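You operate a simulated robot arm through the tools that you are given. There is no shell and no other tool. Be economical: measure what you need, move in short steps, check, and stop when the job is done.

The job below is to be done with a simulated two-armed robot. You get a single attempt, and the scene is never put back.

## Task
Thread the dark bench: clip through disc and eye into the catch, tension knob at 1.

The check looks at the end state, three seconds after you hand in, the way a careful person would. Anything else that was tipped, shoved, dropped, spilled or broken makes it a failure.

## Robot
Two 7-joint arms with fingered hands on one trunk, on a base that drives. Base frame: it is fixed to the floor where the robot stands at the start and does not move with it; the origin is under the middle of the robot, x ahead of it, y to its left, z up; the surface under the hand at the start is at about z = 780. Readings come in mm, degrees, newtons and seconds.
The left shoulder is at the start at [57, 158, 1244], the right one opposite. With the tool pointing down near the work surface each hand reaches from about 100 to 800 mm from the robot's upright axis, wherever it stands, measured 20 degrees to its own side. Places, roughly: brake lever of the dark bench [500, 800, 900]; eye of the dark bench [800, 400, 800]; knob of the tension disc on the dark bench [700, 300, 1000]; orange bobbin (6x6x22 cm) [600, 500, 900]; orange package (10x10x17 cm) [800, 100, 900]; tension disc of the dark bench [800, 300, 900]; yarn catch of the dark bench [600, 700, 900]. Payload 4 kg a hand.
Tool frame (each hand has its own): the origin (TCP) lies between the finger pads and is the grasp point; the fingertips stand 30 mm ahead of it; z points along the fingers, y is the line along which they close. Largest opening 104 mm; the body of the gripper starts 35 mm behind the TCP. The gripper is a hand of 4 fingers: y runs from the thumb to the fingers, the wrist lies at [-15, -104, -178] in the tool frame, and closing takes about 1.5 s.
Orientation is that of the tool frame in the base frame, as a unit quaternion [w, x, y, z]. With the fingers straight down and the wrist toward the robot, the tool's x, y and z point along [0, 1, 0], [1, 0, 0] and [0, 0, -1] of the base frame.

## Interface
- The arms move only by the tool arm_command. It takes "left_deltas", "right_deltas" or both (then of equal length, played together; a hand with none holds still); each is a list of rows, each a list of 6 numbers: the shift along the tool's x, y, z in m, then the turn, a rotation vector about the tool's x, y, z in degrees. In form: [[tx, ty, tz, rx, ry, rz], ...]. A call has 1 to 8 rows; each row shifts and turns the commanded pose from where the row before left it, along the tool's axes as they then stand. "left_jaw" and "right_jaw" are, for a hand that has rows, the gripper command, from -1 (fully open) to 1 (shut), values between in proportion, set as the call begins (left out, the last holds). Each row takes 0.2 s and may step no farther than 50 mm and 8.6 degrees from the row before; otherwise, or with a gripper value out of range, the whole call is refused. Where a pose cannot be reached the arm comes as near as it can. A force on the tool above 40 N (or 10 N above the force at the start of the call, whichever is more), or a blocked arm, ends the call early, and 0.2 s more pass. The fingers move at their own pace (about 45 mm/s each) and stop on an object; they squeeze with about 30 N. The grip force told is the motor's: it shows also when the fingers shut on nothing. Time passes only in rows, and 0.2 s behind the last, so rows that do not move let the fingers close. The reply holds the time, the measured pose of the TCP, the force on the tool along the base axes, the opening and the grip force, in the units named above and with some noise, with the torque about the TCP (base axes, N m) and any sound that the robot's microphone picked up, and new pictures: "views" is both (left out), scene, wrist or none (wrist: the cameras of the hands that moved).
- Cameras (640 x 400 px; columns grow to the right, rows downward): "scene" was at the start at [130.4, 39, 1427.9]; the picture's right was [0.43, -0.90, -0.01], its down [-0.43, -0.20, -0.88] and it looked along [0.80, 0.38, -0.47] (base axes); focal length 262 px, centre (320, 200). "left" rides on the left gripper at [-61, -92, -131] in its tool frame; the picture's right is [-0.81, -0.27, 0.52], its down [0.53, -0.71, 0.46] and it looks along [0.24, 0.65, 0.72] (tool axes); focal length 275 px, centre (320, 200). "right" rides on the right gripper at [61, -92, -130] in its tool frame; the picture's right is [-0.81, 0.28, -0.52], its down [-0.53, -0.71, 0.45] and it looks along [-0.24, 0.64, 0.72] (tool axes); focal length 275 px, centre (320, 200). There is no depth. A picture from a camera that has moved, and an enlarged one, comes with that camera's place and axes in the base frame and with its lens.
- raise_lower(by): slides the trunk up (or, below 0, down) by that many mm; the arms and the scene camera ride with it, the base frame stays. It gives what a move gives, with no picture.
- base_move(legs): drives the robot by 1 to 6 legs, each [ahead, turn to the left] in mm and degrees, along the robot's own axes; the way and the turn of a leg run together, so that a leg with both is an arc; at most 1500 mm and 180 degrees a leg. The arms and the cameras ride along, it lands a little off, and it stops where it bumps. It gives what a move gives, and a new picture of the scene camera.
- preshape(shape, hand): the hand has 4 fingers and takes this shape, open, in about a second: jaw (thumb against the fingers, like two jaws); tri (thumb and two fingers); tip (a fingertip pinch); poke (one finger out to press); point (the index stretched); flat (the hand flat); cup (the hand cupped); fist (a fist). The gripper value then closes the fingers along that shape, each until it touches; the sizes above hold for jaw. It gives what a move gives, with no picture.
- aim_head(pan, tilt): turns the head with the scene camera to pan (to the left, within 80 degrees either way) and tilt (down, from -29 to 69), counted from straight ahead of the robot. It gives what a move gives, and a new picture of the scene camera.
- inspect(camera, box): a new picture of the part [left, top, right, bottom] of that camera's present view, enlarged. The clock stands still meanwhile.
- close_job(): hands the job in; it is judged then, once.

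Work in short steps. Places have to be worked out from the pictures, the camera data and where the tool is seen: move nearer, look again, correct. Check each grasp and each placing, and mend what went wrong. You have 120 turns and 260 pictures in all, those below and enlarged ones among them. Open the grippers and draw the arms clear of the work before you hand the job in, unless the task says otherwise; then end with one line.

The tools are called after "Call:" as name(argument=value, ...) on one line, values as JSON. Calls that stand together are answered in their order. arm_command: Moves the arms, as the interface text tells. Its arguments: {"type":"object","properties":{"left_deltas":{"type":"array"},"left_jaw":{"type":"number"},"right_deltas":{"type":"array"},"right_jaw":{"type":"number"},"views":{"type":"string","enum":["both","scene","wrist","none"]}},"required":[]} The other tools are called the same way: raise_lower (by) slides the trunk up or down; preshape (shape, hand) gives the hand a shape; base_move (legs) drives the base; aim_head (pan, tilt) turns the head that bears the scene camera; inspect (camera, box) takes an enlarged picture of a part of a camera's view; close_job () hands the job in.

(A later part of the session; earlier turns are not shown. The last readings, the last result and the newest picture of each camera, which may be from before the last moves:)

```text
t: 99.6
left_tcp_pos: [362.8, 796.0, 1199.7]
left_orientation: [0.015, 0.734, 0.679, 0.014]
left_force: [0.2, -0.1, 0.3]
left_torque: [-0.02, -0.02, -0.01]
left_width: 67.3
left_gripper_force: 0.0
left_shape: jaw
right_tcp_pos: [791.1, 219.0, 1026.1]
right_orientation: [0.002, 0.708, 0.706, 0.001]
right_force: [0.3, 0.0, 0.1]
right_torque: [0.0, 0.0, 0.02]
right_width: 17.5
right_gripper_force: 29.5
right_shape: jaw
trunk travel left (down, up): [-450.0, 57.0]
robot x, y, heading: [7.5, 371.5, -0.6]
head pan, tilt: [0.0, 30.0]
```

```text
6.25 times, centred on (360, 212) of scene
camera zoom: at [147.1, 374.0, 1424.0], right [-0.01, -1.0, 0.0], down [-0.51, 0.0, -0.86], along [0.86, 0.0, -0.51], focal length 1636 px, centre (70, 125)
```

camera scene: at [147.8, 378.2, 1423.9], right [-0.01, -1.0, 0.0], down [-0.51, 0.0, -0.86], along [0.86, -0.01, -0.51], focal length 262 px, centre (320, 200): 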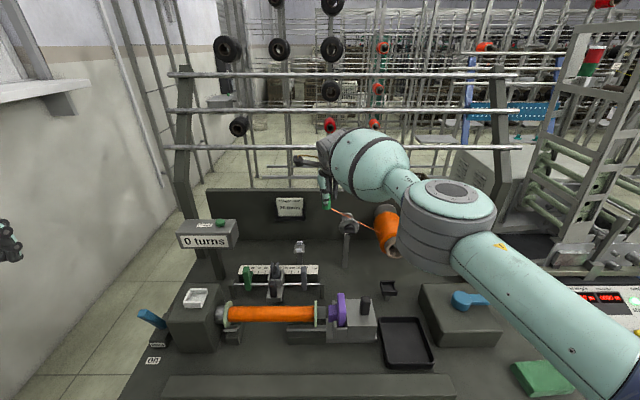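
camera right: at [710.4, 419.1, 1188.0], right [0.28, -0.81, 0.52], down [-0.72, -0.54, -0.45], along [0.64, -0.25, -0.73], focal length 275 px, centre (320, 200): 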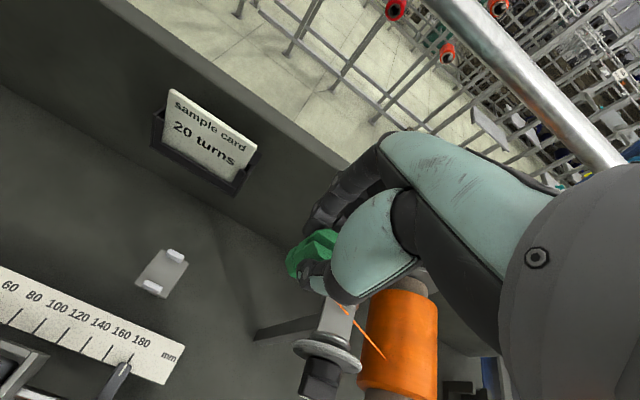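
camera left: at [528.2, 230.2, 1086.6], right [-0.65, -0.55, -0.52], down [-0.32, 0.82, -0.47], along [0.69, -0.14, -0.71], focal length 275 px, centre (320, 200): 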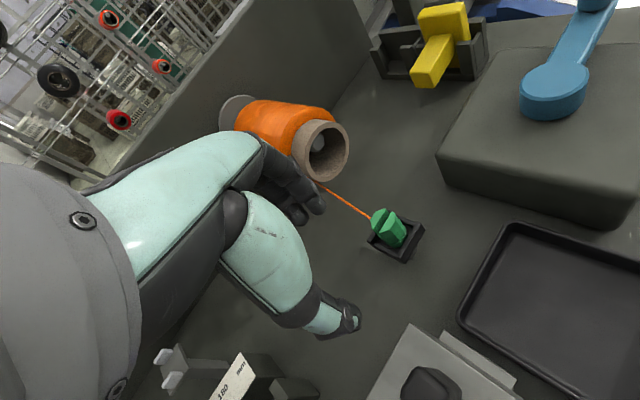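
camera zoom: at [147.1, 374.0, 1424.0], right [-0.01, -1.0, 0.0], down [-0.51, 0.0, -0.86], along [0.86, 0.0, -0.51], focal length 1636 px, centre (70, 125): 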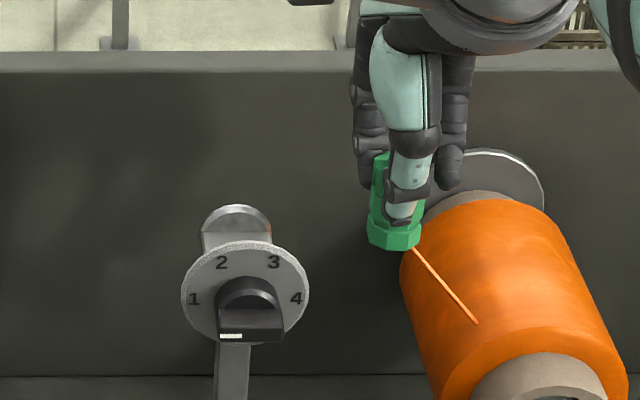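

Channel spans x≈782–809, so I aim for x=795 with the clip bottom ~976, then pass left to y≈345.

Call:
arm_command(right_deltas=[[0.015, 0.004, 0.003, 0, 0, 0], [0.022, 0, 0, 0, 0, 0], [0.022, 0, 0, 0, 0, 0], [0.022, 0, 0, 0, 0, 0], [0.022, 0, 0, 0, 0, 0], [0.022, 0, 0, 0, 0, 0], [0.01, 0, 0, 0, 0, 0]], views="none")

Call:
inspect(camera="scene", box=[310, 190, 390, 254])

Call:
inspect(camera="right", box=[240, 240, 440, 400])

```text
t: 101.2
left_tcp_pos: [361.7, 797.2, 1201.3]
left_orientation: [0.014, 0.734, 0.679, 0.014]
left_force: [-0.2, 0.5, 0.3]
left_torque: [-0.02, -0.02, -0.02]
left_width: 67.8
left_gripper_force: 0.1
left_shape: jaw
right_tcp_pos: [795.4, 353.7, 1019.0]
right_orientation: [0.003, 0.709, 0.706, 0.0]
right_force: [1.0, 0.0, -0.2]
right_torque: [0.02, -0.02, 0.01]
right_width: 16.4
right_gripper_force: 30.1
right_shape: jaw
right hand out of reach, approached as far as the arm can: row 7
trunk travel left (down, up): [-450.0, 57.0]
robot x, y, heading: [6.4, 375.8, -0.5]
head pan, tilt: [0.0, 30.0]
```

```text
6.25 times, centred on (350, 222) of scene
camera zoom: at [146.2, 373.9, 1424.1], right [-0.01, -1.0, 0.0], down [-0.51, 0.0, -0.86], along [0.86, 0.0, -0.51], focal length 1636 px, centre (132, 62)
```

zoom: 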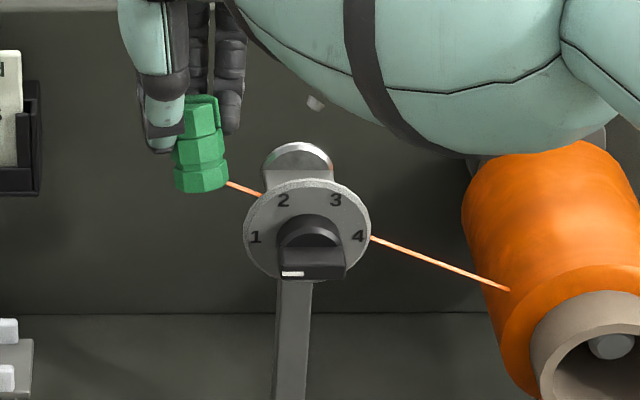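

```text
2.50 times, centred on (340, 320) of right
camera zoom: at [704.5, 415.0, 1150.8], right [0.27, -0.81, 0.52], down [-0.71, -0.53, -0.46], along [0.65, -0.25, -0.72], focal length 688 px, centre (270, -100)
```

zoom: 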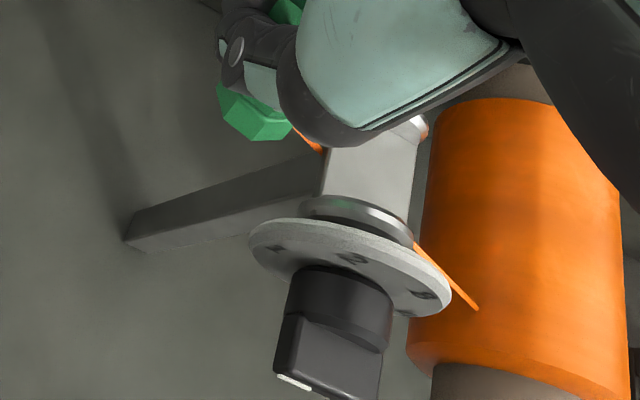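

The clip shifted in the grip — it must have brushed something. Take closer looks at the clip and the disc structure.

Call:
inspect(camera="right", box=[300, 280, 420, 380])

Call:
inspect(camera="right", box=[270, 190, 390, 300])

Call:
inspect(camera="scene", box=[320, 190, 360, 230])

```text
4.00 times, centred on (360, 330) of right
camera zoom: at [704.5, 415.0, 1150.8], right [0.27, -0.81, 0.52], down [-0.71, -0.53, -0.46], along [0.65, -0.25, -0.72], focal length 1101 px, centre (160, -320)
```

zoom: 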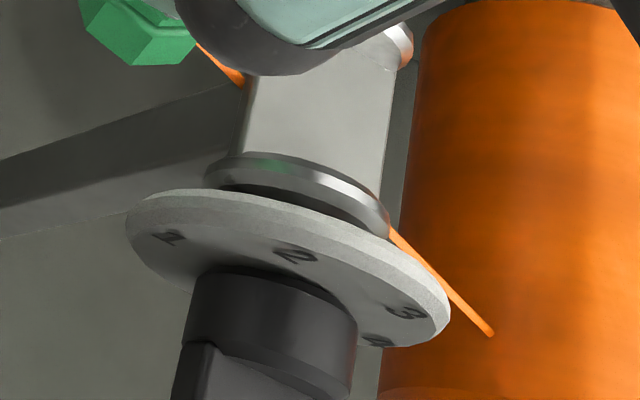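

```text
3.64 times, centred on (330, 245) of right
camera zoom: at [704.5, 415.0, 1150.8], right [0.27, -0.81, 0.52], down [-0.71, -0.53, -0.46], along [0.65, -0.25, -0.72], focal length 1001 px, centre (284, 36)
```

zoom: 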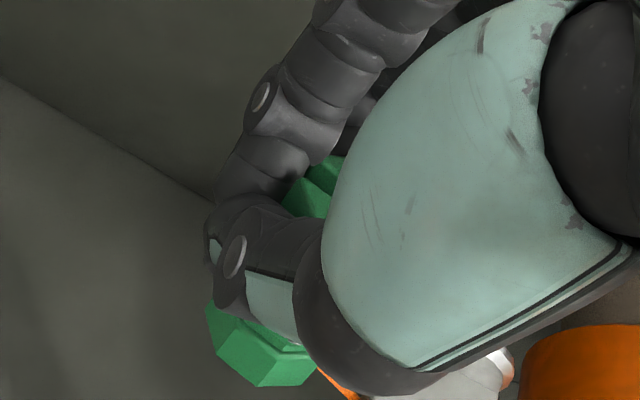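

```text
10.00 times, centred on (340, 210) of scene
camera zoom: at [146.2, 373.9, 1424.1], right [-0.01, -1.0, 0.0], down [-0.51, 0.0, -0.86], along [0.86, 0.0, -0.51], focal length 2617 px, centre (120, 100)
```

zoom: 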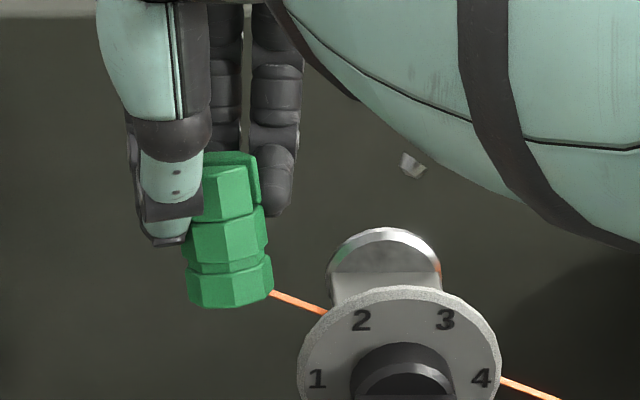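

The clip is now held by its edge. Safest is to take it back to its holder, re-grip it centrally, and rethink the pass. First lift over the disc and go back.

Call:
arm_command(right_deltas=[[0, 0, -0.02, 0, 0, 0], [0, -0.003, -0.018, 0, 0, 0], [-0.03, 0, 0, 0, 0, 0], [-0.03, 0, 0, 0, 0, 0], [-0.03, -0.01, 0, 0, 0, 0], [-0.03, -0.03, 0, 0, 0, 0], [-0.03, -0.035, 0, 0, 0, 0]], views="none")

Call:
arm_command(right_deltas=[[-0.01, -0.03, 0.01, 0, 0, 0], [0, -0.03, 0.02, 0, 0, 0], [0, 0, 0.03, 0, 0, 0], [0, 0, 0.03, 0, 0, 0], [0, 0, 0, 0, 0, 0]])

Call:
inspect(camera="scene", box=[340, 200, 440, 310])

Call:
inspect(camera="right", box=[220, 170, 400, 330])

```text
t: 102.0
left_tcp_pos: [347.5, 795.1, 1206.5]
left_orientation: [0.019, 0.733, 0.679, 0.019]
left_force: [-0.1, 0.7, 0.1]
left_torque: [0.02, 0.04, 0.01]
left_width: 67.8
left_gripper_force: 0.0
left_shape: jaw
right_tcp_pos: [776.2, 323.1, 1066.1]
right_orientation: [0.006, 0.708, 0.707, 0.005]
right_force: [-0.7, -0.5, -0.5]
right_torque: [0.02, 0.02, 0.04]
right_width: 16.6
right_gripper_force: 30.4
right_shape: jaw
trunk travel left (down, up): [-450.0, 57.0]
robot x, y, heading: [10.6, 377.1, 0.1]
head pan, tilt: [0.0, 30.0]
stopped in row 4 (right hand): the arm was blocked; the commanded pose is now the measured one
```

```text
t: 103.2
left_tcp_pos: [344.1, 798.3, 1206.2]
left_orientation: [0.021, 0.733, 0.679, 0.018]
left_force: [0.2, -0.4, -0.3]
left_torque: [-0.02, -0.03, -0.04]
left_width: 67.7
left_gripper_force: 0.0
left_shape: jaw
right_tcp_pos: [716.4, 320.5, 984.7]
right_orientation: [0.011, 0.706, 0.708, 0.01]
right_force: [-0.6, 12.2, 32.8]
right_torque: [-0.65, -0.59, 0.23]
right_width: 13.6
right_gripper_force: 29.9
right_shape: jaw
trunk travel left (down, up): [-450.0, 57.0]
robot x, y, heading: [7.6, 377.5, -0.5]
head pan, tilt: [0.0, 30.0]
camera scene: at [141.6, 377.5, 1424.8], right [-0.01, -1.0, 0.0], down [-0.51, 0.0, -0.86], along [0.86, -0.01, -0.51], focal length 262 px, centre (320, 200)
camera right: at [620.5, 380.8, 1112.7], right [0.26, -0.81, 0.52], down [-0.7, -0.53, -0.48], along [0.67, -0.24, -0.71], focal length 275 px, centre (320, 200)
```

scene: 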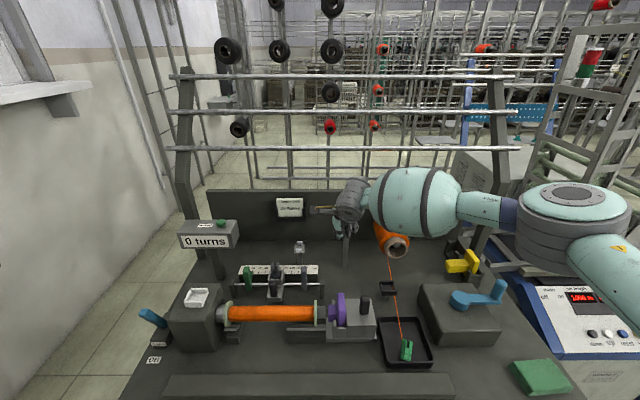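
right: 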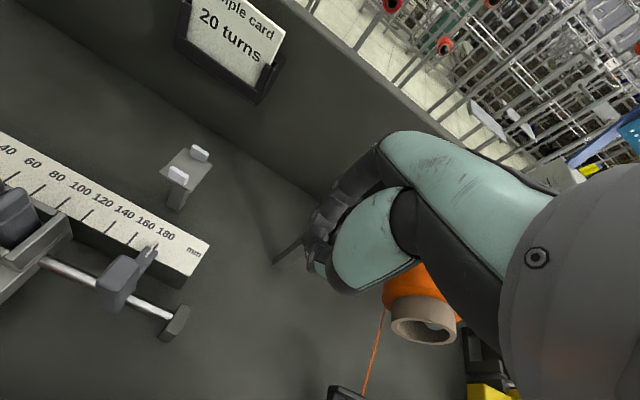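

```text
3.64 times, centred on (390, 255) of scene
camera zoom: at [141.6, 377.5, 1424.8], right [-0.01, -1.0, 0.0], down [-0.51, 0.0, -0.86], along [0.86, -0.01, -0.51], focal length 952 px, centre (66, 0)
```

zoom: 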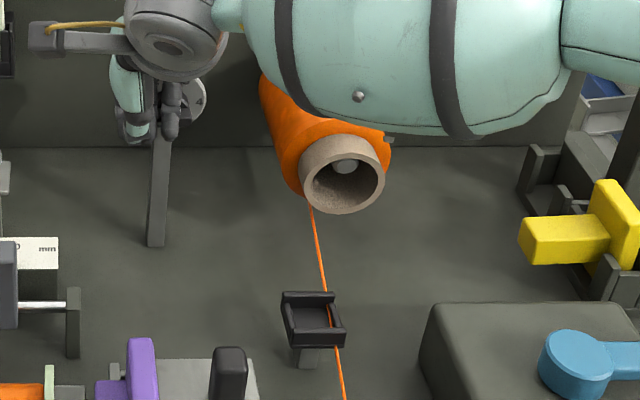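

```text
2.50 times, centred on (310, 250) of right
camera zoom: at [620.5, 380.8, 1112.7], right [0.26, -0.81, 0.52], down [-0.7, -0.53, -0.48], along [0.67, -0.24, -0.71], focal length 688 px, centre (345, 75)
```

zoom: 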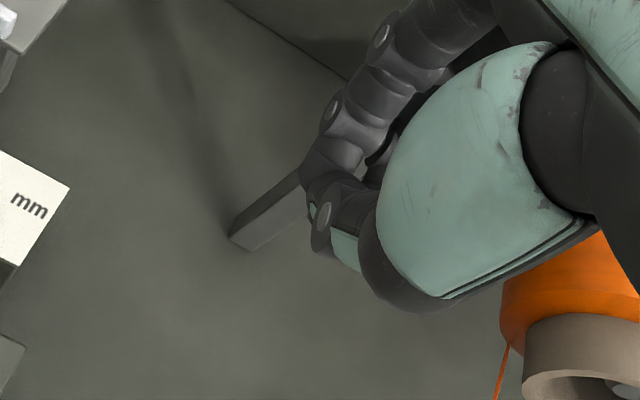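

My chained moves went wrong: the clip slipped out and landed in the black tray on the bench, and the hand is pressing on the dial. Lift the hand gently straight up first and check.

Call:
arm_command(right_deltas=[[0, 0, -0.02, 0, 0, 0], [0, 0, -0.03, 0, 0, 0], [0, -0.04, -0.01, 0, 0, 0], [0, -0.04, -0.01, 0, 0, 0]], views="none")

Call:
inspect(camera="scene", box=[320, 200, 370, 250])

Call:
inspect(camera="scene", box=[360, 270, 450, 380])

```text
t: 104.2
left_tcp_pos: [347.9, 794.2, 1206.9]
left_orientation: [0.019, 0.734, 0.679, 0.018]
left_force: [-1.2, -0.2, 0.4]
left_torque: [0.01, 0.0, 0.0]
left_width: 67.6
left_gripper_force: 0.0
left_shape: jaw
right_tcp_pos: [635.4, 313.6, 1044.1]
right_orientation: [0.007, 0.707, 0.707, 0.004]
right_force: [0.2, -0.2, -0.4]
right_torque: [0.03, -0.01, 0.0]
right_width: 13.6
right_gripper_force: 29.7
right_shape: jaw
trunk travel left (down, up): [-450.0, 57.0]
robot x, y, heading: [9.9, 369.9, -0.3]
head pan, tilt: [0.0, 30.0]
```

```text
8.00 times, centred on (345, 225) of scene
camera zoom: at [146.7, 373.1, 1424.0], right [-0.01, -1.0, 0.0], down [-0.51, 0.0, -0.86], along [0.86, 0.0, -0.51], focal length 2094 px, centre (120, 0)
```

zoom: 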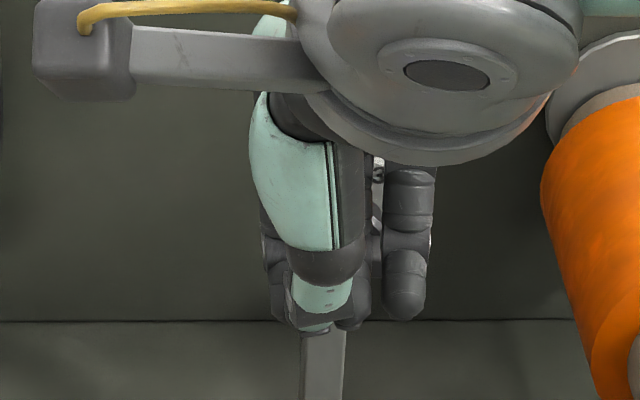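

```text
3.64 times, centred on (405, 325) of scene
camera zoom: at [146.7, 373.1, 1424.0], right [-0.01, -1.0, 0.0], down [-0.51, 0.0, -0.86], along [0.86, 0.0, -0.51], focal length 952 px, centre (11, -254)
```

zoom: 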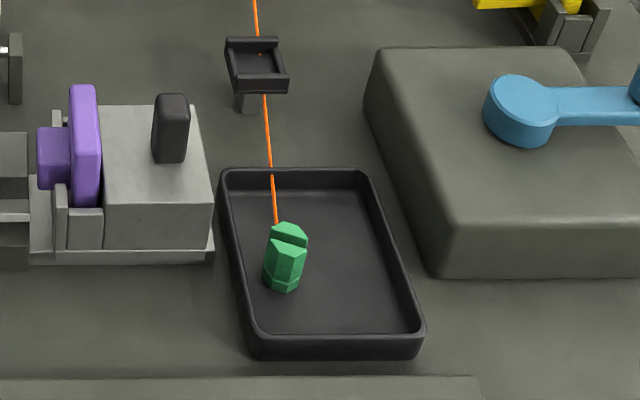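

The knob looks undisturbed so far (hidden) and the clip stands upright in the black tray at about (512,191). Move over it with the jaw re-opened.

Call:
arm_command(right_deltas=[[-0.03, -0.03, 0, -0.3, 0, 0.4], [-0.03, -0.03, 0.015, -0.3, 0, 0.4], [-0.03, -0.03, 0.02, 0, 0, 0], [-0.033, -0.03, 0.02, 0, 0, 0], [0, 0, 0.02, 0, 0, 0]], right_jaw=-0.3)

Call:
inspect(camera="scene", box=[320, 200, 370, 250])

Call:
inspect(camera="right", box=[200, 170, 400, 330])

```text
t: 105.5
left_tcp_pos: [350.3, 797.4, 1205.4]
left_orientation: [0.019, 0.734, 0.678, 0.018]
left_force: [-0.1, 1.3, -0.3]
left_torque: [-0.04, -0.01, -0.01]
left_width: 67.6
left_gripper_force: 0.0
left_shape: jaw
right_tcp_pos: [515.9, 193.2, 965.4]
right_orientation: [0.01, 0.713, 0.701, 0.008]
right_force: [0.9, 0.8, 0.3]
right_torque: [0.0, 0.01, -0.01]
right_width: 67.5
right_gripper_force: 0.1
right_shape: jaw
trunk travel left (down, up): [-450.0, 57.0]
robot x, y, heading: [8.5, 377.2, -0.1]
head pan, tilt: [0.0, 30.0]
camera scene: at [147.2, 375.1, 1424.0], right [-0.01, -1.0, 0.0], down [-0.51, 0.0, -0.86], along [0.86, -0.01, -0.51], focal length 262 px, centre (320, 200)
camera right: at [422.2, 256.3, 1093.7], right [0.25, -0.81, 0.53], down [-0.71, -0.52, -0.47], along [0.66, -0.26, -0.71], focal length 275 px, centre (320, 200)
```

scene: 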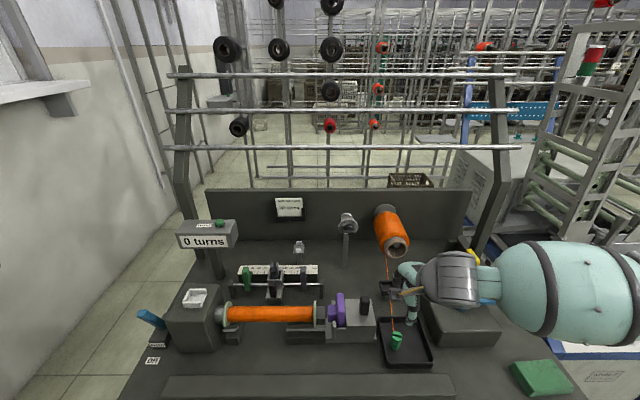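
right: 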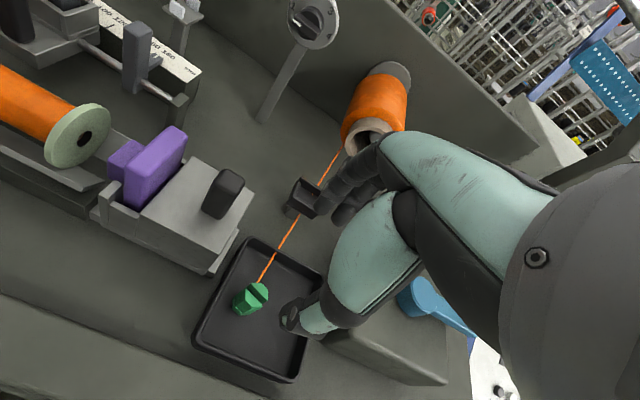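

```text
8.00 times, centred on (345, 225) of scene
camera zoom: at [147.2, 375.1, 1424.0], right [-0.01, -1.0, 0.0], down [-0.51, 0.0, -0.86], along [0.86, -0.01, -0.51], focal length 2094 px, centre (120, 0)
```

zoom: 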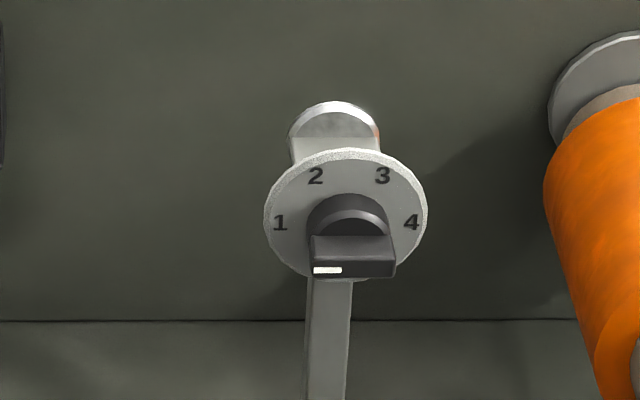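

```text
2.50 times, centred on (300, 250) of right
camera zoom: at [422.2, 256.3, 1093.7], right [0.25, -0.81, 0.53], down [-0.71, -0.52, -0.47], along [0.66, -0.26, -0.71], focal length 688 px, centre (370, 75)
```

zoom: 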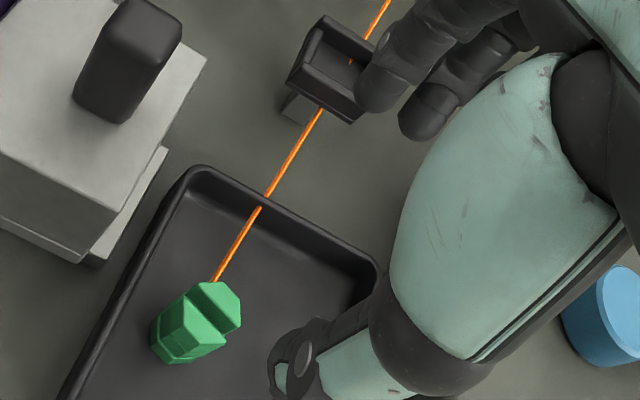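

Knob is still at 1. Clip top is at about (517,190,836). Descend with fingers only ~20 mm over the clip, for a higher grip this time.

Call:
arm_command(right_deltas=[[-0.003, 0.001, 0.04, 0, 0, 0], [0, 0, 0.04, 0, 0, 0], [0, 0, 0.03, 0, 0, 0], [0, 0, 0, 0, 0, 0]], views="none")

Call:
inspect(camera="right", box=[240, 170, 400, 310])

Call:
inspect(camera="scene", box=[370, 290, 450, 380])

```text
t: 106.5
left_tcp_pos: [347.3, 795.4, 1205.3]
left_orientation: [0.019, 0.733, 0.68, 0.018]
left_force: [0.0, -1.0, 0.5]
left_torque: [0.0, -0.02, 0.01]
left_width: 67.6
left_gripper_force: 0.1
left_shape: jaw
right_tcp_pos: [517.7, 189.8, 856.0]
right_orientation: [0.009, 0.712, 0.702, 0.008]
right_force: [0.3, 0.3, 0.0]
right_torque: [0.03, -0.04, 0.0]
right_width: 67.5
right_gripper_force: 0.1
right_shape: jaw
trunk travel left (down, up): [-450.0, 57.0]
robot x, y, heading: [5.4, 378.6, -0.1]
head pan, tilt: [0.0, 30.0]
```

```text
2.86 times, centred on (320, 240) of right
camera zoom: at [424.6, 252.4, 984.2], right [0.25, -0.81, 0.53], down [-0.71, -0.52, -0.47], along [0.66, -0.26, -0.71], focal length 786 px, centre (320, 86)
```

zoom: 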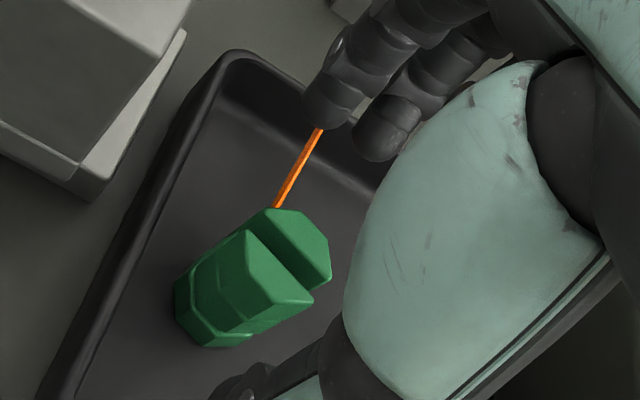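

```text
4.44 times, centred on (410, 335) of scene
camera zoom: at [146.1, 374.1, 1424.1], right [-0.01, -1.0, 0.0], down [-0.51, 0.0, -0.86], along [0.86, 0.0, -0.51], focal length 1163 px, centre (-80, -400)
```

zoom: 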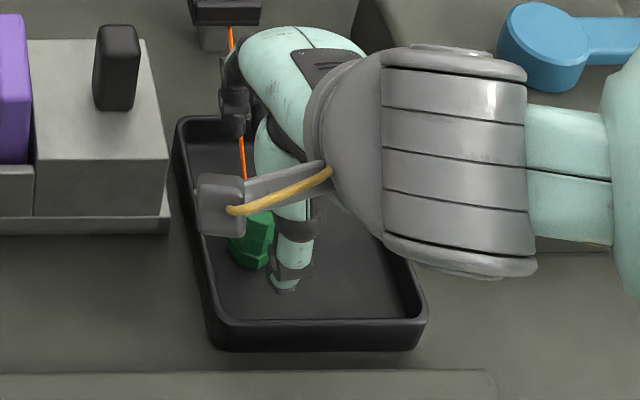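

Clip is at about (513.5,193.5). Correct by (−4,+4) mm, lower 10 mm, then close.

Call:
arm_command(right_deltas=[[0.004, -0.004, 0.01, 0, 0, 0], [0, 0, 0, 0, 0, 0]], views="none")

Call:
arm_command(right_deltas=[[0, 0, 0, 0, 0, 0], [0, 0, 0, 0, 0, 0], [0, 0, 0, 0, 0, 0], [0, 0, 0, 0, 0, 0], [0, 0, 0, 0, 0, 0], [0, 0, 0, 0, 0, 0], [0, 0, 0, 0, 0, 0], [0, 0, 0, 0, 0, 0]], right_jaw=1, views="none")

Call:
inspect(camera="right", box=[240, 170, 400, 310])

```text
t: 107.0
left_tcp_pos: [348.1, 796.3, 1204.8]
left_orientation: [0.019, 0.733, 0.679, 0.018]
left_force: [0.5, 0.4, 0.2]
left_torque: [-0.01, 0.0, -0.02]
left_width: 67.7
left_gripper_force: 0.0
left_shape: jaw
right_tcp_pos: [515.9, 193.2, 846.3]
right_orientation: [0.011, 0.713, 0.701, 0.008]
right_force: [0.0, -0.3, -0.6]
right_torque: [-0.02, 0.0, 0.02]
right_width: 67.6
right_gripper_force: 0.1
right_shape: jaw
trunk travel left (down, up): [-450.0, 57.0]
robot x, y, heading: [7.4, 374.1, -0.6]
head pan, tilt: [0.0, 30.0]
```

```text
t: 108.8
left_tcp_pos: [349.6, 796.6, 1205.7]
left_orientation: [0.02, 0.733, 0.679, 0.017]
left_force: [0.2, -0.2, -0.4]
left_torque: [0.01, 0.0, 0.02]
left_width: 67.8
left_gripper_force: 0.1
left_shape: jaw
right_tcp_pos: [515.1, 194.1, 846.1]
right_orientation: [0.011, 0.712, 0.702, 0.008]
right_force: [-0.2, 0.6, 0.2]
right_torque: [0.01, 0.01, 0.0]
right_width: 16.5
right_gripper_force: 29.7
right_shape: jaw
trunk travel left (down, up): [-450.0, 57.0]
robot x, y, heading: [8.0, 375.9, -0.1]
head pan, tilt: [0.0, 30.0]
```

```text
2.86 times, centred on (320, 240) of right
camera zoom: at [422.4, 256.4, 974.6], right [0.25, -0.81, 0.53], down [-0.71, -0.52, -0.47], along [0.66, -0.26, -0.71], focal length 786 px, centre (320, 86)
```

zoom: 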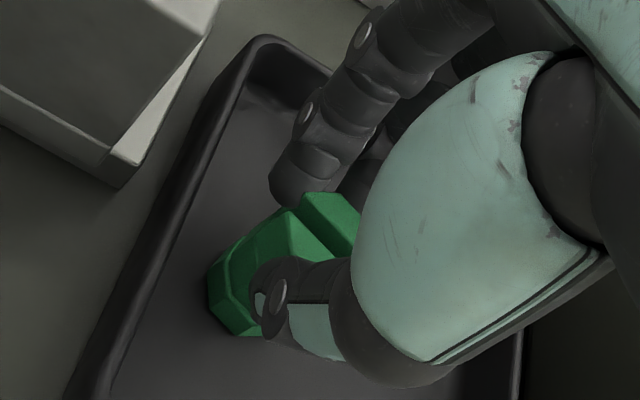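

Good grip with the fingers high on the clip. Lift clear of the tray, then forward beside the disc.

Call:
arm_command(right_deltas=[[0, 0, -0.03, 0, 0, 0], [0, 0, -0.045, 0, 0, 0], [0, 0, -0.045, 0, 0, 0], [0, 0.03, -0.03, 0, 0, 0], [0, 0.04, -0.015, 0, 0, 0], [0, 0.04, -0.01, 0, 0, 0], [0, 0.04, -0.01, 0, 0, 0], [0, 0.04, -0.01, 0, 0, 0]], views="none")

Call:
arm_command(right_deltas=[[0.005, 0.04, -0.003, -0.3, 0, -0.4], [0.005, 0.04, -0.003, -0.3, 0, -0.4], [0, 0, 0, -0.3, 0, -0.4]], views="none")

Call:
inspect(camera="scene", box=[320, 170, 400, 234])

Call:
inspect(camera="right", box=[160, 130, 360, 300])

```text
t: 110.7
left_tcp_pos: [348.8, 796.6, 1205.6]
left_orientation: [0.019, 0.734, 0.679, 0.016]
left_force: [-0.4, 1.3, -0.7]
left_torque: [-0.02, 0.0, 0.0]
left_width: 67.4
left_gripper_force: 0.0
left_shape: jaw
right_tcp_pos: [702.1, 191.2, 1045.5]
right_orientation: [0.01, 0.712, 0.702, 0.008]
right_force: [0.4, -0.2, -0.9]
right_torque: [0.02, 0.01, 0.0]
right_width: 16.1
right_gripper_force: 30.6
right_shape: jaw
trunk travel left (down, up): [-450.0, 57.0]
robot x, y, heading: [11.0, 375.0, -0.2]
head pan, tilt: [0.0, 30.0]
```

```text
t: 111.5
left_tcp_pos: [347.4, 795.1, 1206.2]
left_orientation: [0.019, 0.734, 0.679, 0.019]
left_force: [-0.5, -0.9, 0.0]
left_torque: [0.05, 0.0, 0.02]
left_width: 67.6
left_gripper_force: 0.0
left_shape: jaw
right_tcp_pos: [780.3, 198.4, 1055.9]
right_orientation: [0.016, 0.705, 0.709, 0.014]
right_force: [0.0, 0.1, 0.3]
right_torque: [0.01, -0.03, -0.01]
right_width: 16.0
right_gripper_force: 29.8
right_shape: jaw
trunk travel left (down, up): [-450.0, 57.0]
robot x, y, heading: [10.1, 373.9, -0.0]
head pan, tilt: [0.0, 30.0]
```

```text
6.25 times, centred on (360, 202) of scene
camera zoom: at [145.4, 373.0, 1424.2], right [-0.01, -1.0, 0.0], down [-0.51, 0.0, -0.86], along [0.86, 0.0, -0.51], focal length 1636 px, centre (70, 188)
```

zoom: 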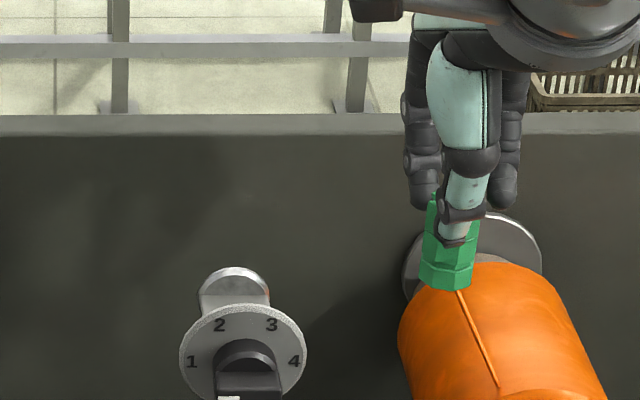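

```text
2.35 times, centred on (260, 215) of right
camera zoom: at [683.7, 259.8, 1183.2], right [0.26, -0.81, 0.53], down [-0.69, -0.54, -0.48], along [0.68, -0.24, -0.7], focal length 648 px, centre (461, 165)
```

zoom: 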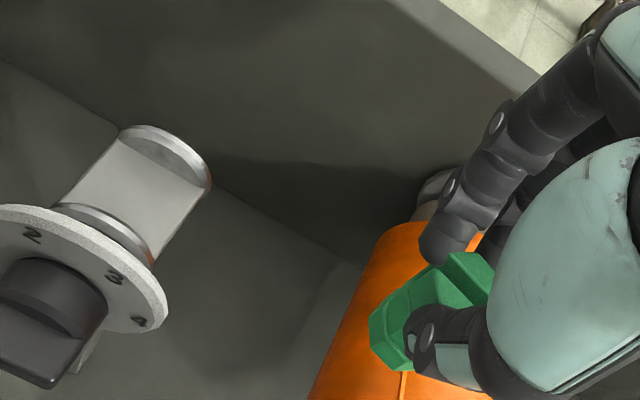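

Clip bottom is 57 mm below the TCP. Trim tilt, align at x≈793.5, y≈225, and lower to TCP z≈1033 before the pass.

Call:
arm_command(right_deltas=[[0.015, 0.01, 0, 1.2, 0, 0.4], [0.013, 0.005, 0.005, 1.2, 0, 0.4], [0, 0, 0.01, 0, 0, 0], [0, 0, 0.008, 0, 0, 0], [0, 0, 0, 0, 0, 0]], views="none")

Call:
inspect(camera="right", box=[160, 130, 360, 300])

Call:
inspect(camera="scene", box=[320, 180, 400, 244])

```text
t: 112.7
left_tcp_pos: [347.9, 796.4, 1204.7]
left_orientation: [0.019, 0.734, 0.679, 0.017]
left_force: [-0.1, 0.3, 1.0]
left_torque: [0.02, -0.01, -0.04]
left_width: 67.6
left_gripper_force: 0.1
left_shape: jaw
right_tcp_pos: [798.5, 227.5, 1031.2]
right_orientation: [0.001, 0.71, 0.704, -0.002]
right_force: [-0.3, -0.5, -0.1]
right_torque: [0.02, 0.02, 0.04]
right_width: 16.5
right_gripper_force: 30.2
right_shape: jaw
trunk travel left (down, up): [-450.0, 57.0]
robot x, y, heading: [9.5, 372.0, -0.2]
head pan, tilt: [0.0, 30.0]
```

```text
2.35 times, centred on (260, 215) of right
camera zoom: at [708.0, 291.0, 1163.1], right [0.27, -0.81, 0.52], down [-0.72, -0.53, -0.45], along [0.64, -0.25, -0.72], focal length 648 px, centre (461, 165)
```

zoom: 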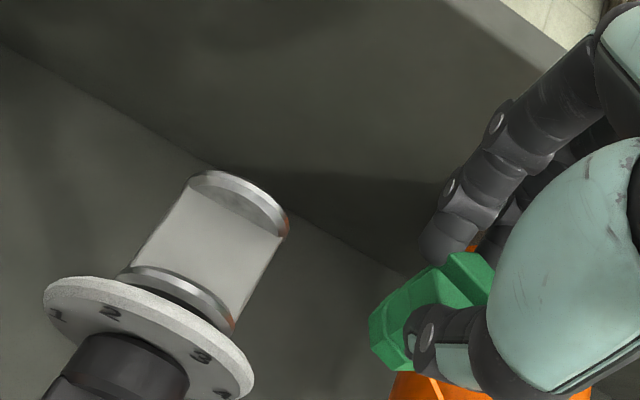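

```text
6.25 times, centred on (360, 212) of scene
camera zoom: at [146.9, 374.5, 1424.0], right [-0.01, -1.0, 0.0], down [-0.51, 0.0, -0.86], along [0.86, 0.0, -0.51], focal length 1636 px, centre (70, 125)
```

zoom: 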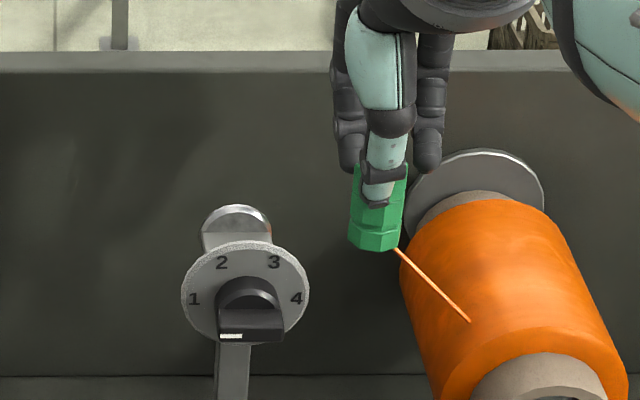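

Shift to x=793.5, raise 3 mm, and advance to the middle of the channel; check there.

Call:
arm_command(right_deltas=[[0, -0.005, -0.003, 0, 0, 0], [0.015, 0, 0, 0, 0, 0], [0.015, 0, 0, 0, 0, 0], [0.015, 0, 0, 0, 0, 0], [0.013, 0, 0, 0, 0, 0]], views="none")

Call:
inspect(camera="scene", box=[320, 190, 380, 238])

Call:
inspect(camera="right", box=[240, 180, 400, 320])

```text
t: 113.8
left_tcp_pos: [349.3, 797.2, 1205.9]
left_orientation: [0.019, 0.733, 0.68, 0.018]
left_force: [0.6, 0.1, 0.4]
left_torque: [-0.02, 0.0, 0.02]
left_width: 67.4
left_gripper_force: 0.0
left_shape: jaw
right_tcp_pos: [795.8, 287.5, 1033.7]
right_orientation: [0.001, 0.71, 0.704, -0.002]
right_force: [-1.6, -0.2, -0.7]
right_torque: [0.0, 0.1, 0.01]
right_width: 16.1
right_gripper_force: 30.4
right_shape: jaw
trunk travel left (down, up): [-450.0, 57.0]
robot x, y, heading: [9.7, 373.0, -0.2]
head pan, tilt: [0.0, 30.0]
```

```text
8.33 times, centred on (350, 214) of scene
camera zoom: at [146.8, 375.4, 1424.0], right [-0.01, -1.0, 0.0], down [-0.51, 0.0, -0.86], along [0.86, -0.01, -0.51], focal length 2181 px, centre (70, 83)
```

zoom: 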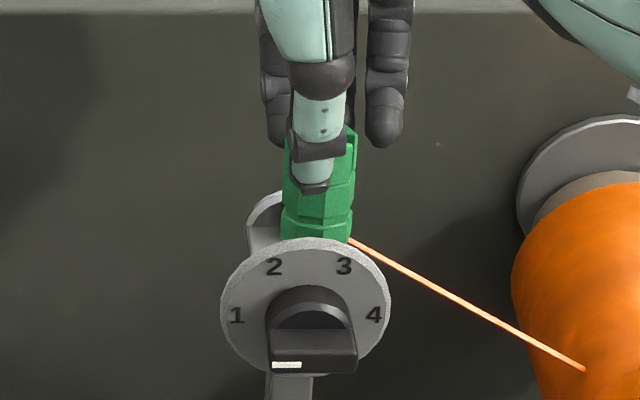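

```text
2.86 times, centred on (320, 250) of right
camera zoom: at [705.2, 350.3, 1165.4], right [0.27, -0.81, 0.52], down [-0.72, -0.53, -0.45], along [0.64, -0.25, -0.72], focal length 786 px, centre (320, 57)
```

zoom: 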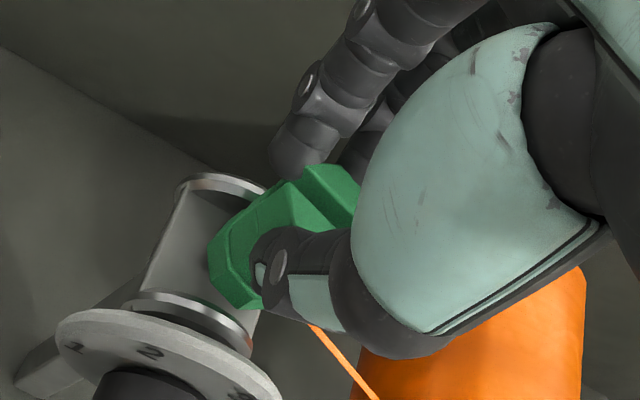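

The clip sits neatly in the channel between the discs. Continue left through it.

Call:
arm_command(right_deltas=[[0.015, -0.001, 0, 0, 0, 0], [0.015, 0, 0, 0, 0, 0], [0.015, 0, 0, 0, 0, 0], [0.015, 0, 0, 0, 0, 0], [0, 0, 0, 0, 0, 0]], views="none")

Call:
inspect(camera="scene", box=[310, 190, 390, 254])

Call:
inspect(camera="right", box=[240, 180, 440, 350])

```text
t: 115.0
left_tcp_pos: [349.3, 796.2, 1206.1]
left_orientation: [0.02, 0.733, 0.68, 0.017]
left_force: [0.0, 0.4, -0.6]
left_torque: [0.05, -0.01, 0.02]
left_width: 67.8
left_gripper_force: 0.1
left_shape: jaw
right_tcp_pos: [801.9, 351.2, 1033.8]
right_orientation: [0.0, 0.709, 0.705, -0.003]
right_force: [-0.7, -0.5, 0.2]
right_torque: [0.02, -0.04, 0.01]
right_width: 16.0
right_gripper_force: 30.2
right_shape: jaw
trunk travel left (down, up): [-450.0, 57.0]
robot x, y, heading: [10.5, 376.5, -0.4]
head pan, tilt: [0.0, 30.0]
```

```text
6.25 times, centred on (350, 222) of scene
camera zoom: at [146.8, 374.0, 1424.0], right [-0.01, -1.0, 0.0], down [-0.51, 0.0, -0.86], along [0.86, 0.0, -0.51], focal length 1636 px, centre (132, 62)
```

zoom: 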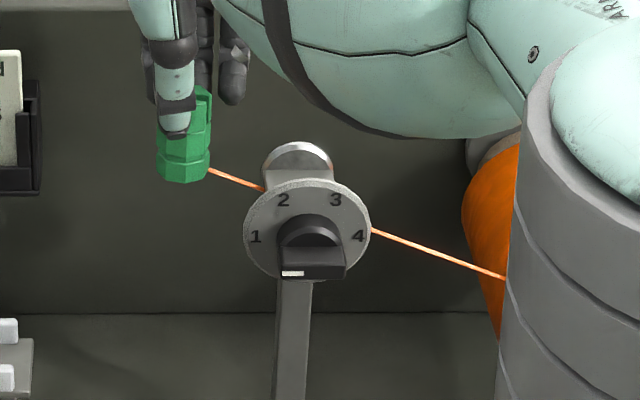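

```text
2.35 times, centred on (340, 265) of right
camera zoom: at [711.3, 412.9, 1165.5], right [0.27, -0.81, 0.52], down [-0.72, -0.53, -0.45], along [0.64, -0.25, -0.73], focal length 648 px, centre (273, 47)
```

zoom: 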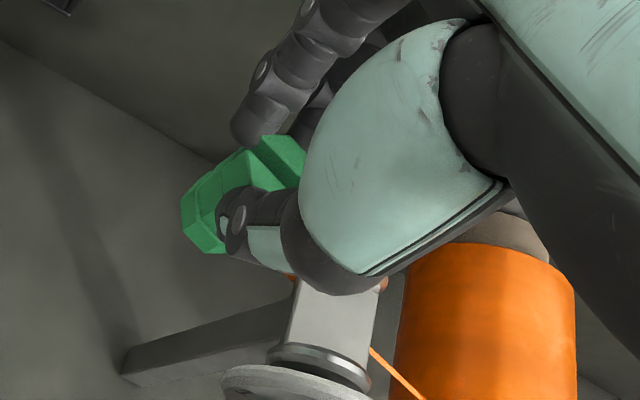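

The yarn still looks straight. Carry on: the eye needs the hand further left than the right arm can reach here, so turn the base 15° left (clip stays high, clear above the eye) and see how the yarn lies.

Call:
base_move(legs=[[0, 14]])

Call:
inspect(camera="right", box=[240, 180, 640, 400])

```text
t: 116.4
left_tcp_pos: [237.4, 865.2, 1205.4]
left_orientation: [0.017, 0.646, 0.763, 0.02]
left_force: [0.2, 0.4, 0.1]
left_torque: [-0.02, -0.03, -0.02]
left_width: 67.5
left_gripper_force: 0.1
left_shape: jaw
right_tcp_pos: [783.1, 542.0, 1033.5]
right_orientation: [0.001, 0.619, 0.785, -0.003]
right_force: [0.2, 0.5, -0.8]
right_torque: [-0.03, -0.01, -0.02]
right_width: 16.2
right_gripper_force: 30.1
right_shape: jaw
trunk travel left (down, up): [-450.0, 57.0]
robot x, y, heading: [6.9, 376.2, 13.4]
head pan, tilt: [0.0, 30.0]
camera scene: at [144.1, 406.6, 1423.9], right [0.24, -0.97, 0.0], down [-0.5, -0.12, -0.86], along [0.83, 0.2, -0.51], focal length 262 px, centre (320, 200)
```

scene: 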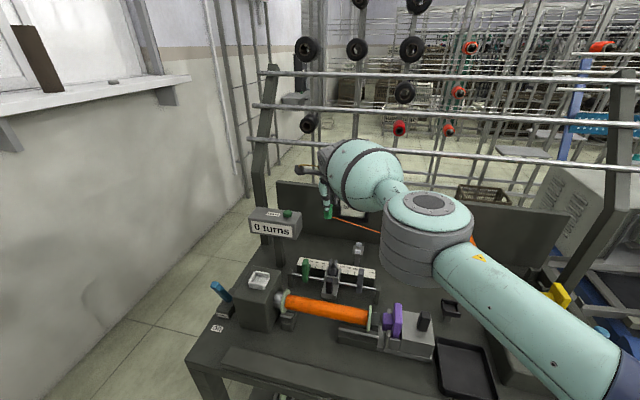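

```text
1.60 times, centred on (440, 290) of right
camera zoom: at [682.1, 581.2, 1165.1], right [0.46, -0.72, 0.52], down [-0.57, -0.69, -0.45], along [0.68, -0.09, -0.73], focal length 440 px, centre (128, 56)
```

zoom: 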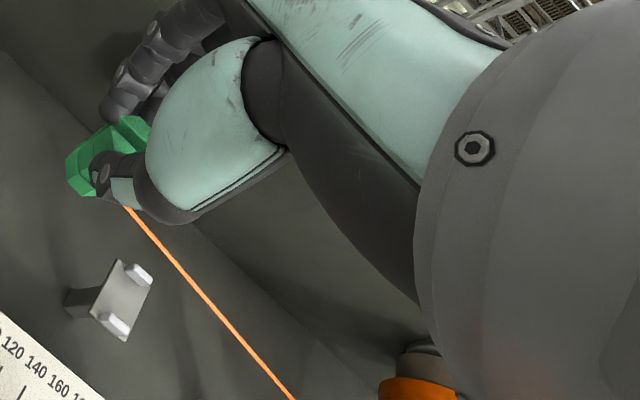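

The yarn still runs straight from package to clip. The eye's bars are at x≈775 and 812, y≈438, so its channel centre is x≈793.7, floor z≈866. I'll bring the clip back to y≈380, square the yaw, ready for a low pass through the eye.

Call:
arm_command(right_deltas=[[-0.0407, -0.007, 0.008, 0, 0, 0], [-0.0407, -0.007, 0.008, 0, 0, 0], [-0.0407, -0.007, 0.008, 0, 0, 0], [-0.0407, -0.007, 0.008, 0, 0, 0], [0, 0, 0, 0, 0, 6.8], [0, 0, 0, 0, 0, 6.8], [0, 0, 0, 0, 0, 0]], views="wrist")

Call:
inspect(camera="scene", box=[320, 190, 450, 290])

```text
t: 116.9
left_tcp_pos: [209.5, 856.9, 1215.2]
left_orientation: [0.027, 0.644, 0.764, 0.032]
left_force: [-0.7, 0.3, 0.6]
left_torque: [0.03, 0.0, -0.02]
left_width: 67.4
left_gripper_force: 0.3
left_shape: jaw
right_tcp_pos: [770.3, 476.3, 1040.7]
right_orientation: [0.009, 0.623, 0.783, 0.008]
right_force: [0.0, -0.4, -0.4]
right_torque: [-0.01, 0.04, 0.03]
right_width: 16.2
right_gripper_force: 29.7
right_shape: jaw
trunk travel left (down, up): [-450.0, 57.0]
robot x, y, heading: [9.4, 375.5, 13.8]
head pan, tilt: [0.0, 30.0]
stopped in row 2 (right hand): the arm was blocked; the commanded pose is now the measured one
camera right: at [664.2, 516.0, 1170.6], right [0.44, -0.73, 0.53], down [-0.56, -0.68, -0.47], along [0.7, -0.09, -0.71], focal length 275 px, centre (320, 200)
```

right: 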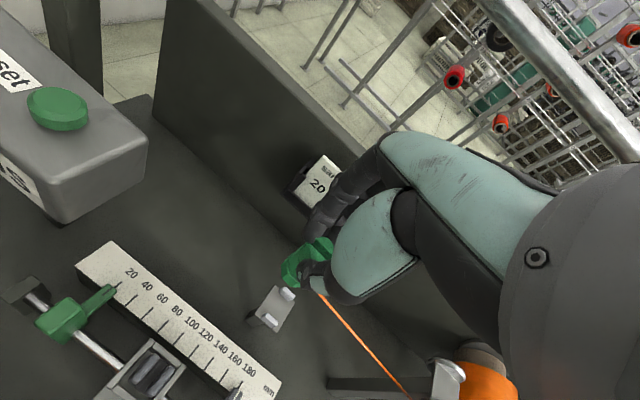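

```text
4.00 times, centred on (385, 240) of scene
camera zoom: at [143.3, 404.4, 1424.1], right [0.24, -0.97, 0.0], down [-0.5, -0.12, -0.86], along [0.83, 0.2, -0.51], focal length 1047 px, centre (60, 40)
```

zoom: 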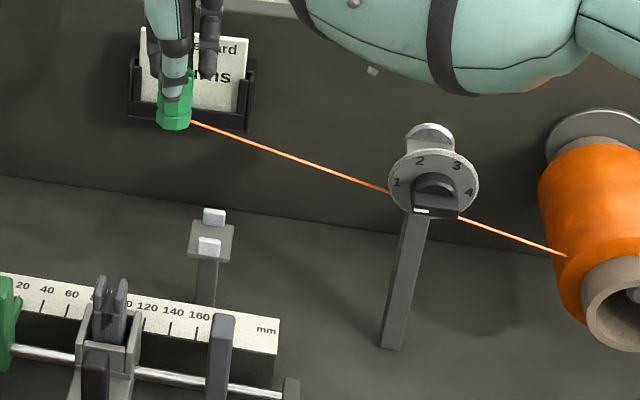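

Blocked again when reversing briskly; use smaller steps. Continue to y≈380.

Call:
arm_command(right_deltas=[[-0.012, 0, 0.005, 0, 0, 0], [-0.018, 0, 0.008, 0, 0, 0], [-0.018, 0, 0.008, 0, 0, 0], [-0.018, 0, 0.008, 0, 0, 0], [-0.018, 0, 0.008, 0, 0, 0], [-0.015, 0, 0.004, 0, 0, 3], [0, 0, 0, 0, 0, 5], [0, 0, 0, 0, 0, 5]], views="none")

```text
t: 118.7
left_tcp_pos: [210.3, 858.9, 1211.6]
left_orientation: [0.027, 0.645, 0.763, 0.03]
left_force: [-0.6, 0.1, 0.1]
left_torque: [-0.03, 0.03, 0.01]
left_width: 67.5
left_gripper_force: 0.0
left_shape: jaw
right_tcp_pos: [793.2, 383.3, 1000.5]
right_orientation: [0.009, 0.707, 0.708, 0.007]
right_force: [0.3, 0.0, 0.4]
right_torque: [0.0, 0.01, -0.01]
right_width: 16.2
right_gripper_force: 29.9
right_shape: jaw
trunk travel left (down, up): [-450.0, 57.0]
robot x, y, heading: [10.2, 372.5, 13.5]
head pan, tilt: [0.0, 30.0]
```

Now lower to eye level (TCP z≈930) just right of the eye.

Call:
arm_command(right_deltas=[[0, 0, 0.02, 1.2, 0, 0], [0, 0, 0.02, 0, 0, 0], [0, 0, 0.018, 0, 0, 0], [0, 0, 0.012, 0, 0, 0], [0, 0, 0, 0, 0, 0]], views="none")

Call:
inspect(camera="scene", box=[330, 200, 430, 280])

Call:
inspect(camera="right", box=[160, 150, 360, 310])

```text
t: 119.9
left_tcp_pos: [209.8, 857.6, 1213.9]
left_orientation: [0.026, 0.645, 0.763, 0.031]
left_force: [-0.8, 0.0, -0.4]
left_torque: [-0.04, 0.02, 0.04]
left_width: 67.7
left_gripper_force: 0.0
left_shape: jaw
right_tcp_pos: [793.4, 382.7, 929.4]
right_orientation: [0.001, 0.707, 0.707, -0.001]
right_force: [0.2, 0.5, 0.0]
right_torque: [0.05, -0.06, 0.0]
right_width: 16.2
right_gripper_force: 30.3
right_shape: jaw
trunk travel left (down, up): [-450.0, 57.0]
robot x, y, heading: [7.4, 373.6, 13.7]
head pan, tilt: [0.0, 30.0]
```

```text
5.00 times, centred on (380, 240) of scene
camera zoom: at [143.3, 407.0, 1424.0], right [0.24, -0.97, 0.0], down [-0.5, -0.12, -0.86], along [0.83, 0.2, -0.51], focal length 1308 px, centre (20, 0)
```

zoom: 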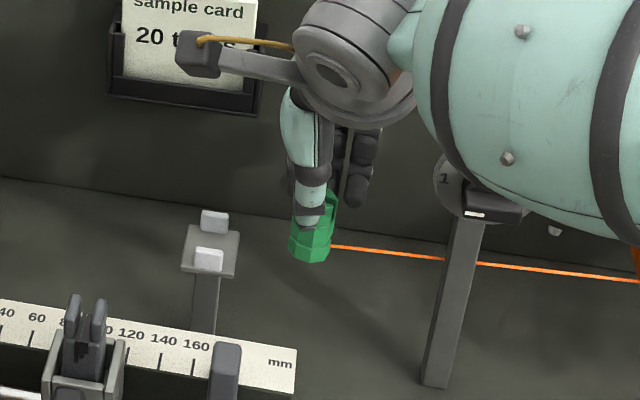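

```text
2.50 times, centred on (260, 230) of right
camera zoom: at [702.0, 444.8, 1060.7], right [0.28, -0.81, 0.52], down [-0.71, -0.53, -0.45], along [0.65, -0.24, -0.72], focal length 688 px, centre (470, 125)
```

zoom: 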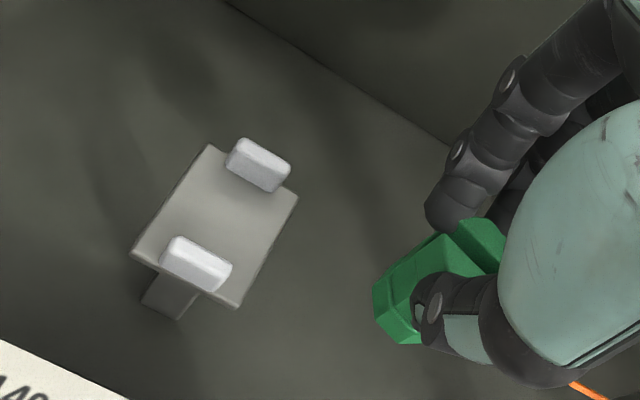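

Eye channel centre is at x≈792, floor ≈858, bar tops ≈874. Lower 7 mm and pass left through the eye.

Call:
arm_command(right_deltas=[[0.01, -0.001, 0.007, 0, 0, 0], [0.015, 0, 0, 0, 0, 0], [0.015, 0, 0, 0, 0, 0], [0.015, 0, 0, 0, 0, 0], [0.003, 0, 0, 0, 0, 0]], views="none")

Call:
inspect(camera="right", box=[220, 170, 380, 310])

Call:
inspect(camera="scene", box=[330, 200, 430, 280])

```text
t: 121.1
left_tcp_pos: [209.4, 858.2, 1212.7]
left_orientation: [0.027, 0.645, 0.763, 0.031]
left_force: [-0.4, -0.8, 0.1]
left_torque: [-0.02, -0.01, -0.01]
left_width: 67.4
left_gripper_force: 0.1
left_shape: jaw
right_tcp_pos: [795.4, 442.2, 920.0]
right_orientation: [0.0, 0.707, 0.708, -0.002]
right_force: [-3.5, -2.1, 0.2]
right_torque: [-0.09, 0.13, -0.04]
right_width: 15.8
right_gripper_force: 29.8
right_shape: jaw
trunk travel left (down, up): [-450.0, 57.0]
robot x, y, heading: [9.9, 376.9, 13.5]
head pan, tilt: [0.0, 30.0]
```

```text
2.86 times, centred on (300, 240) of right
camera zoom: at [704.0, 503.3, 1052.3], right [0.28, -0.81, 0.52], down [-0.71, -0.53, -0.45], along [0.64, -0.24, -0.73], focal length 786 px, centre (377, 86)
```

zoom: 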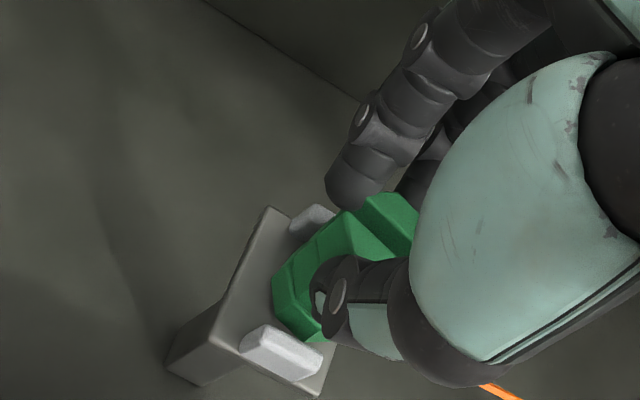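

```text
5.00 times, centred on (380, 240) of scene
camera zoom: at [142.8, 406.2, 1424.1], right [0.24, -0.97, 0.0], down [-0.5, -0.12, -0.86], along [0.84, 0.2, -0.51], focal length 1308 px, centre (20, 0)
```

zoom: 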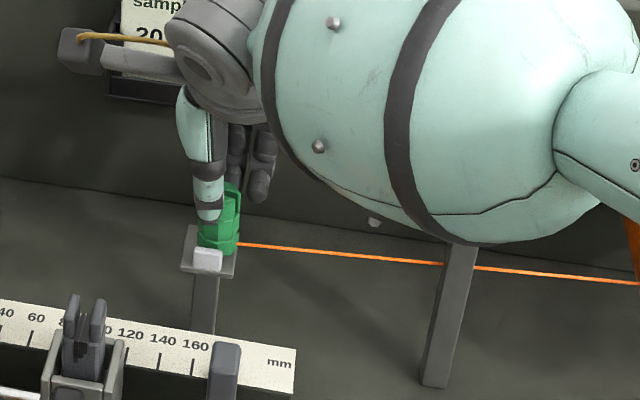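

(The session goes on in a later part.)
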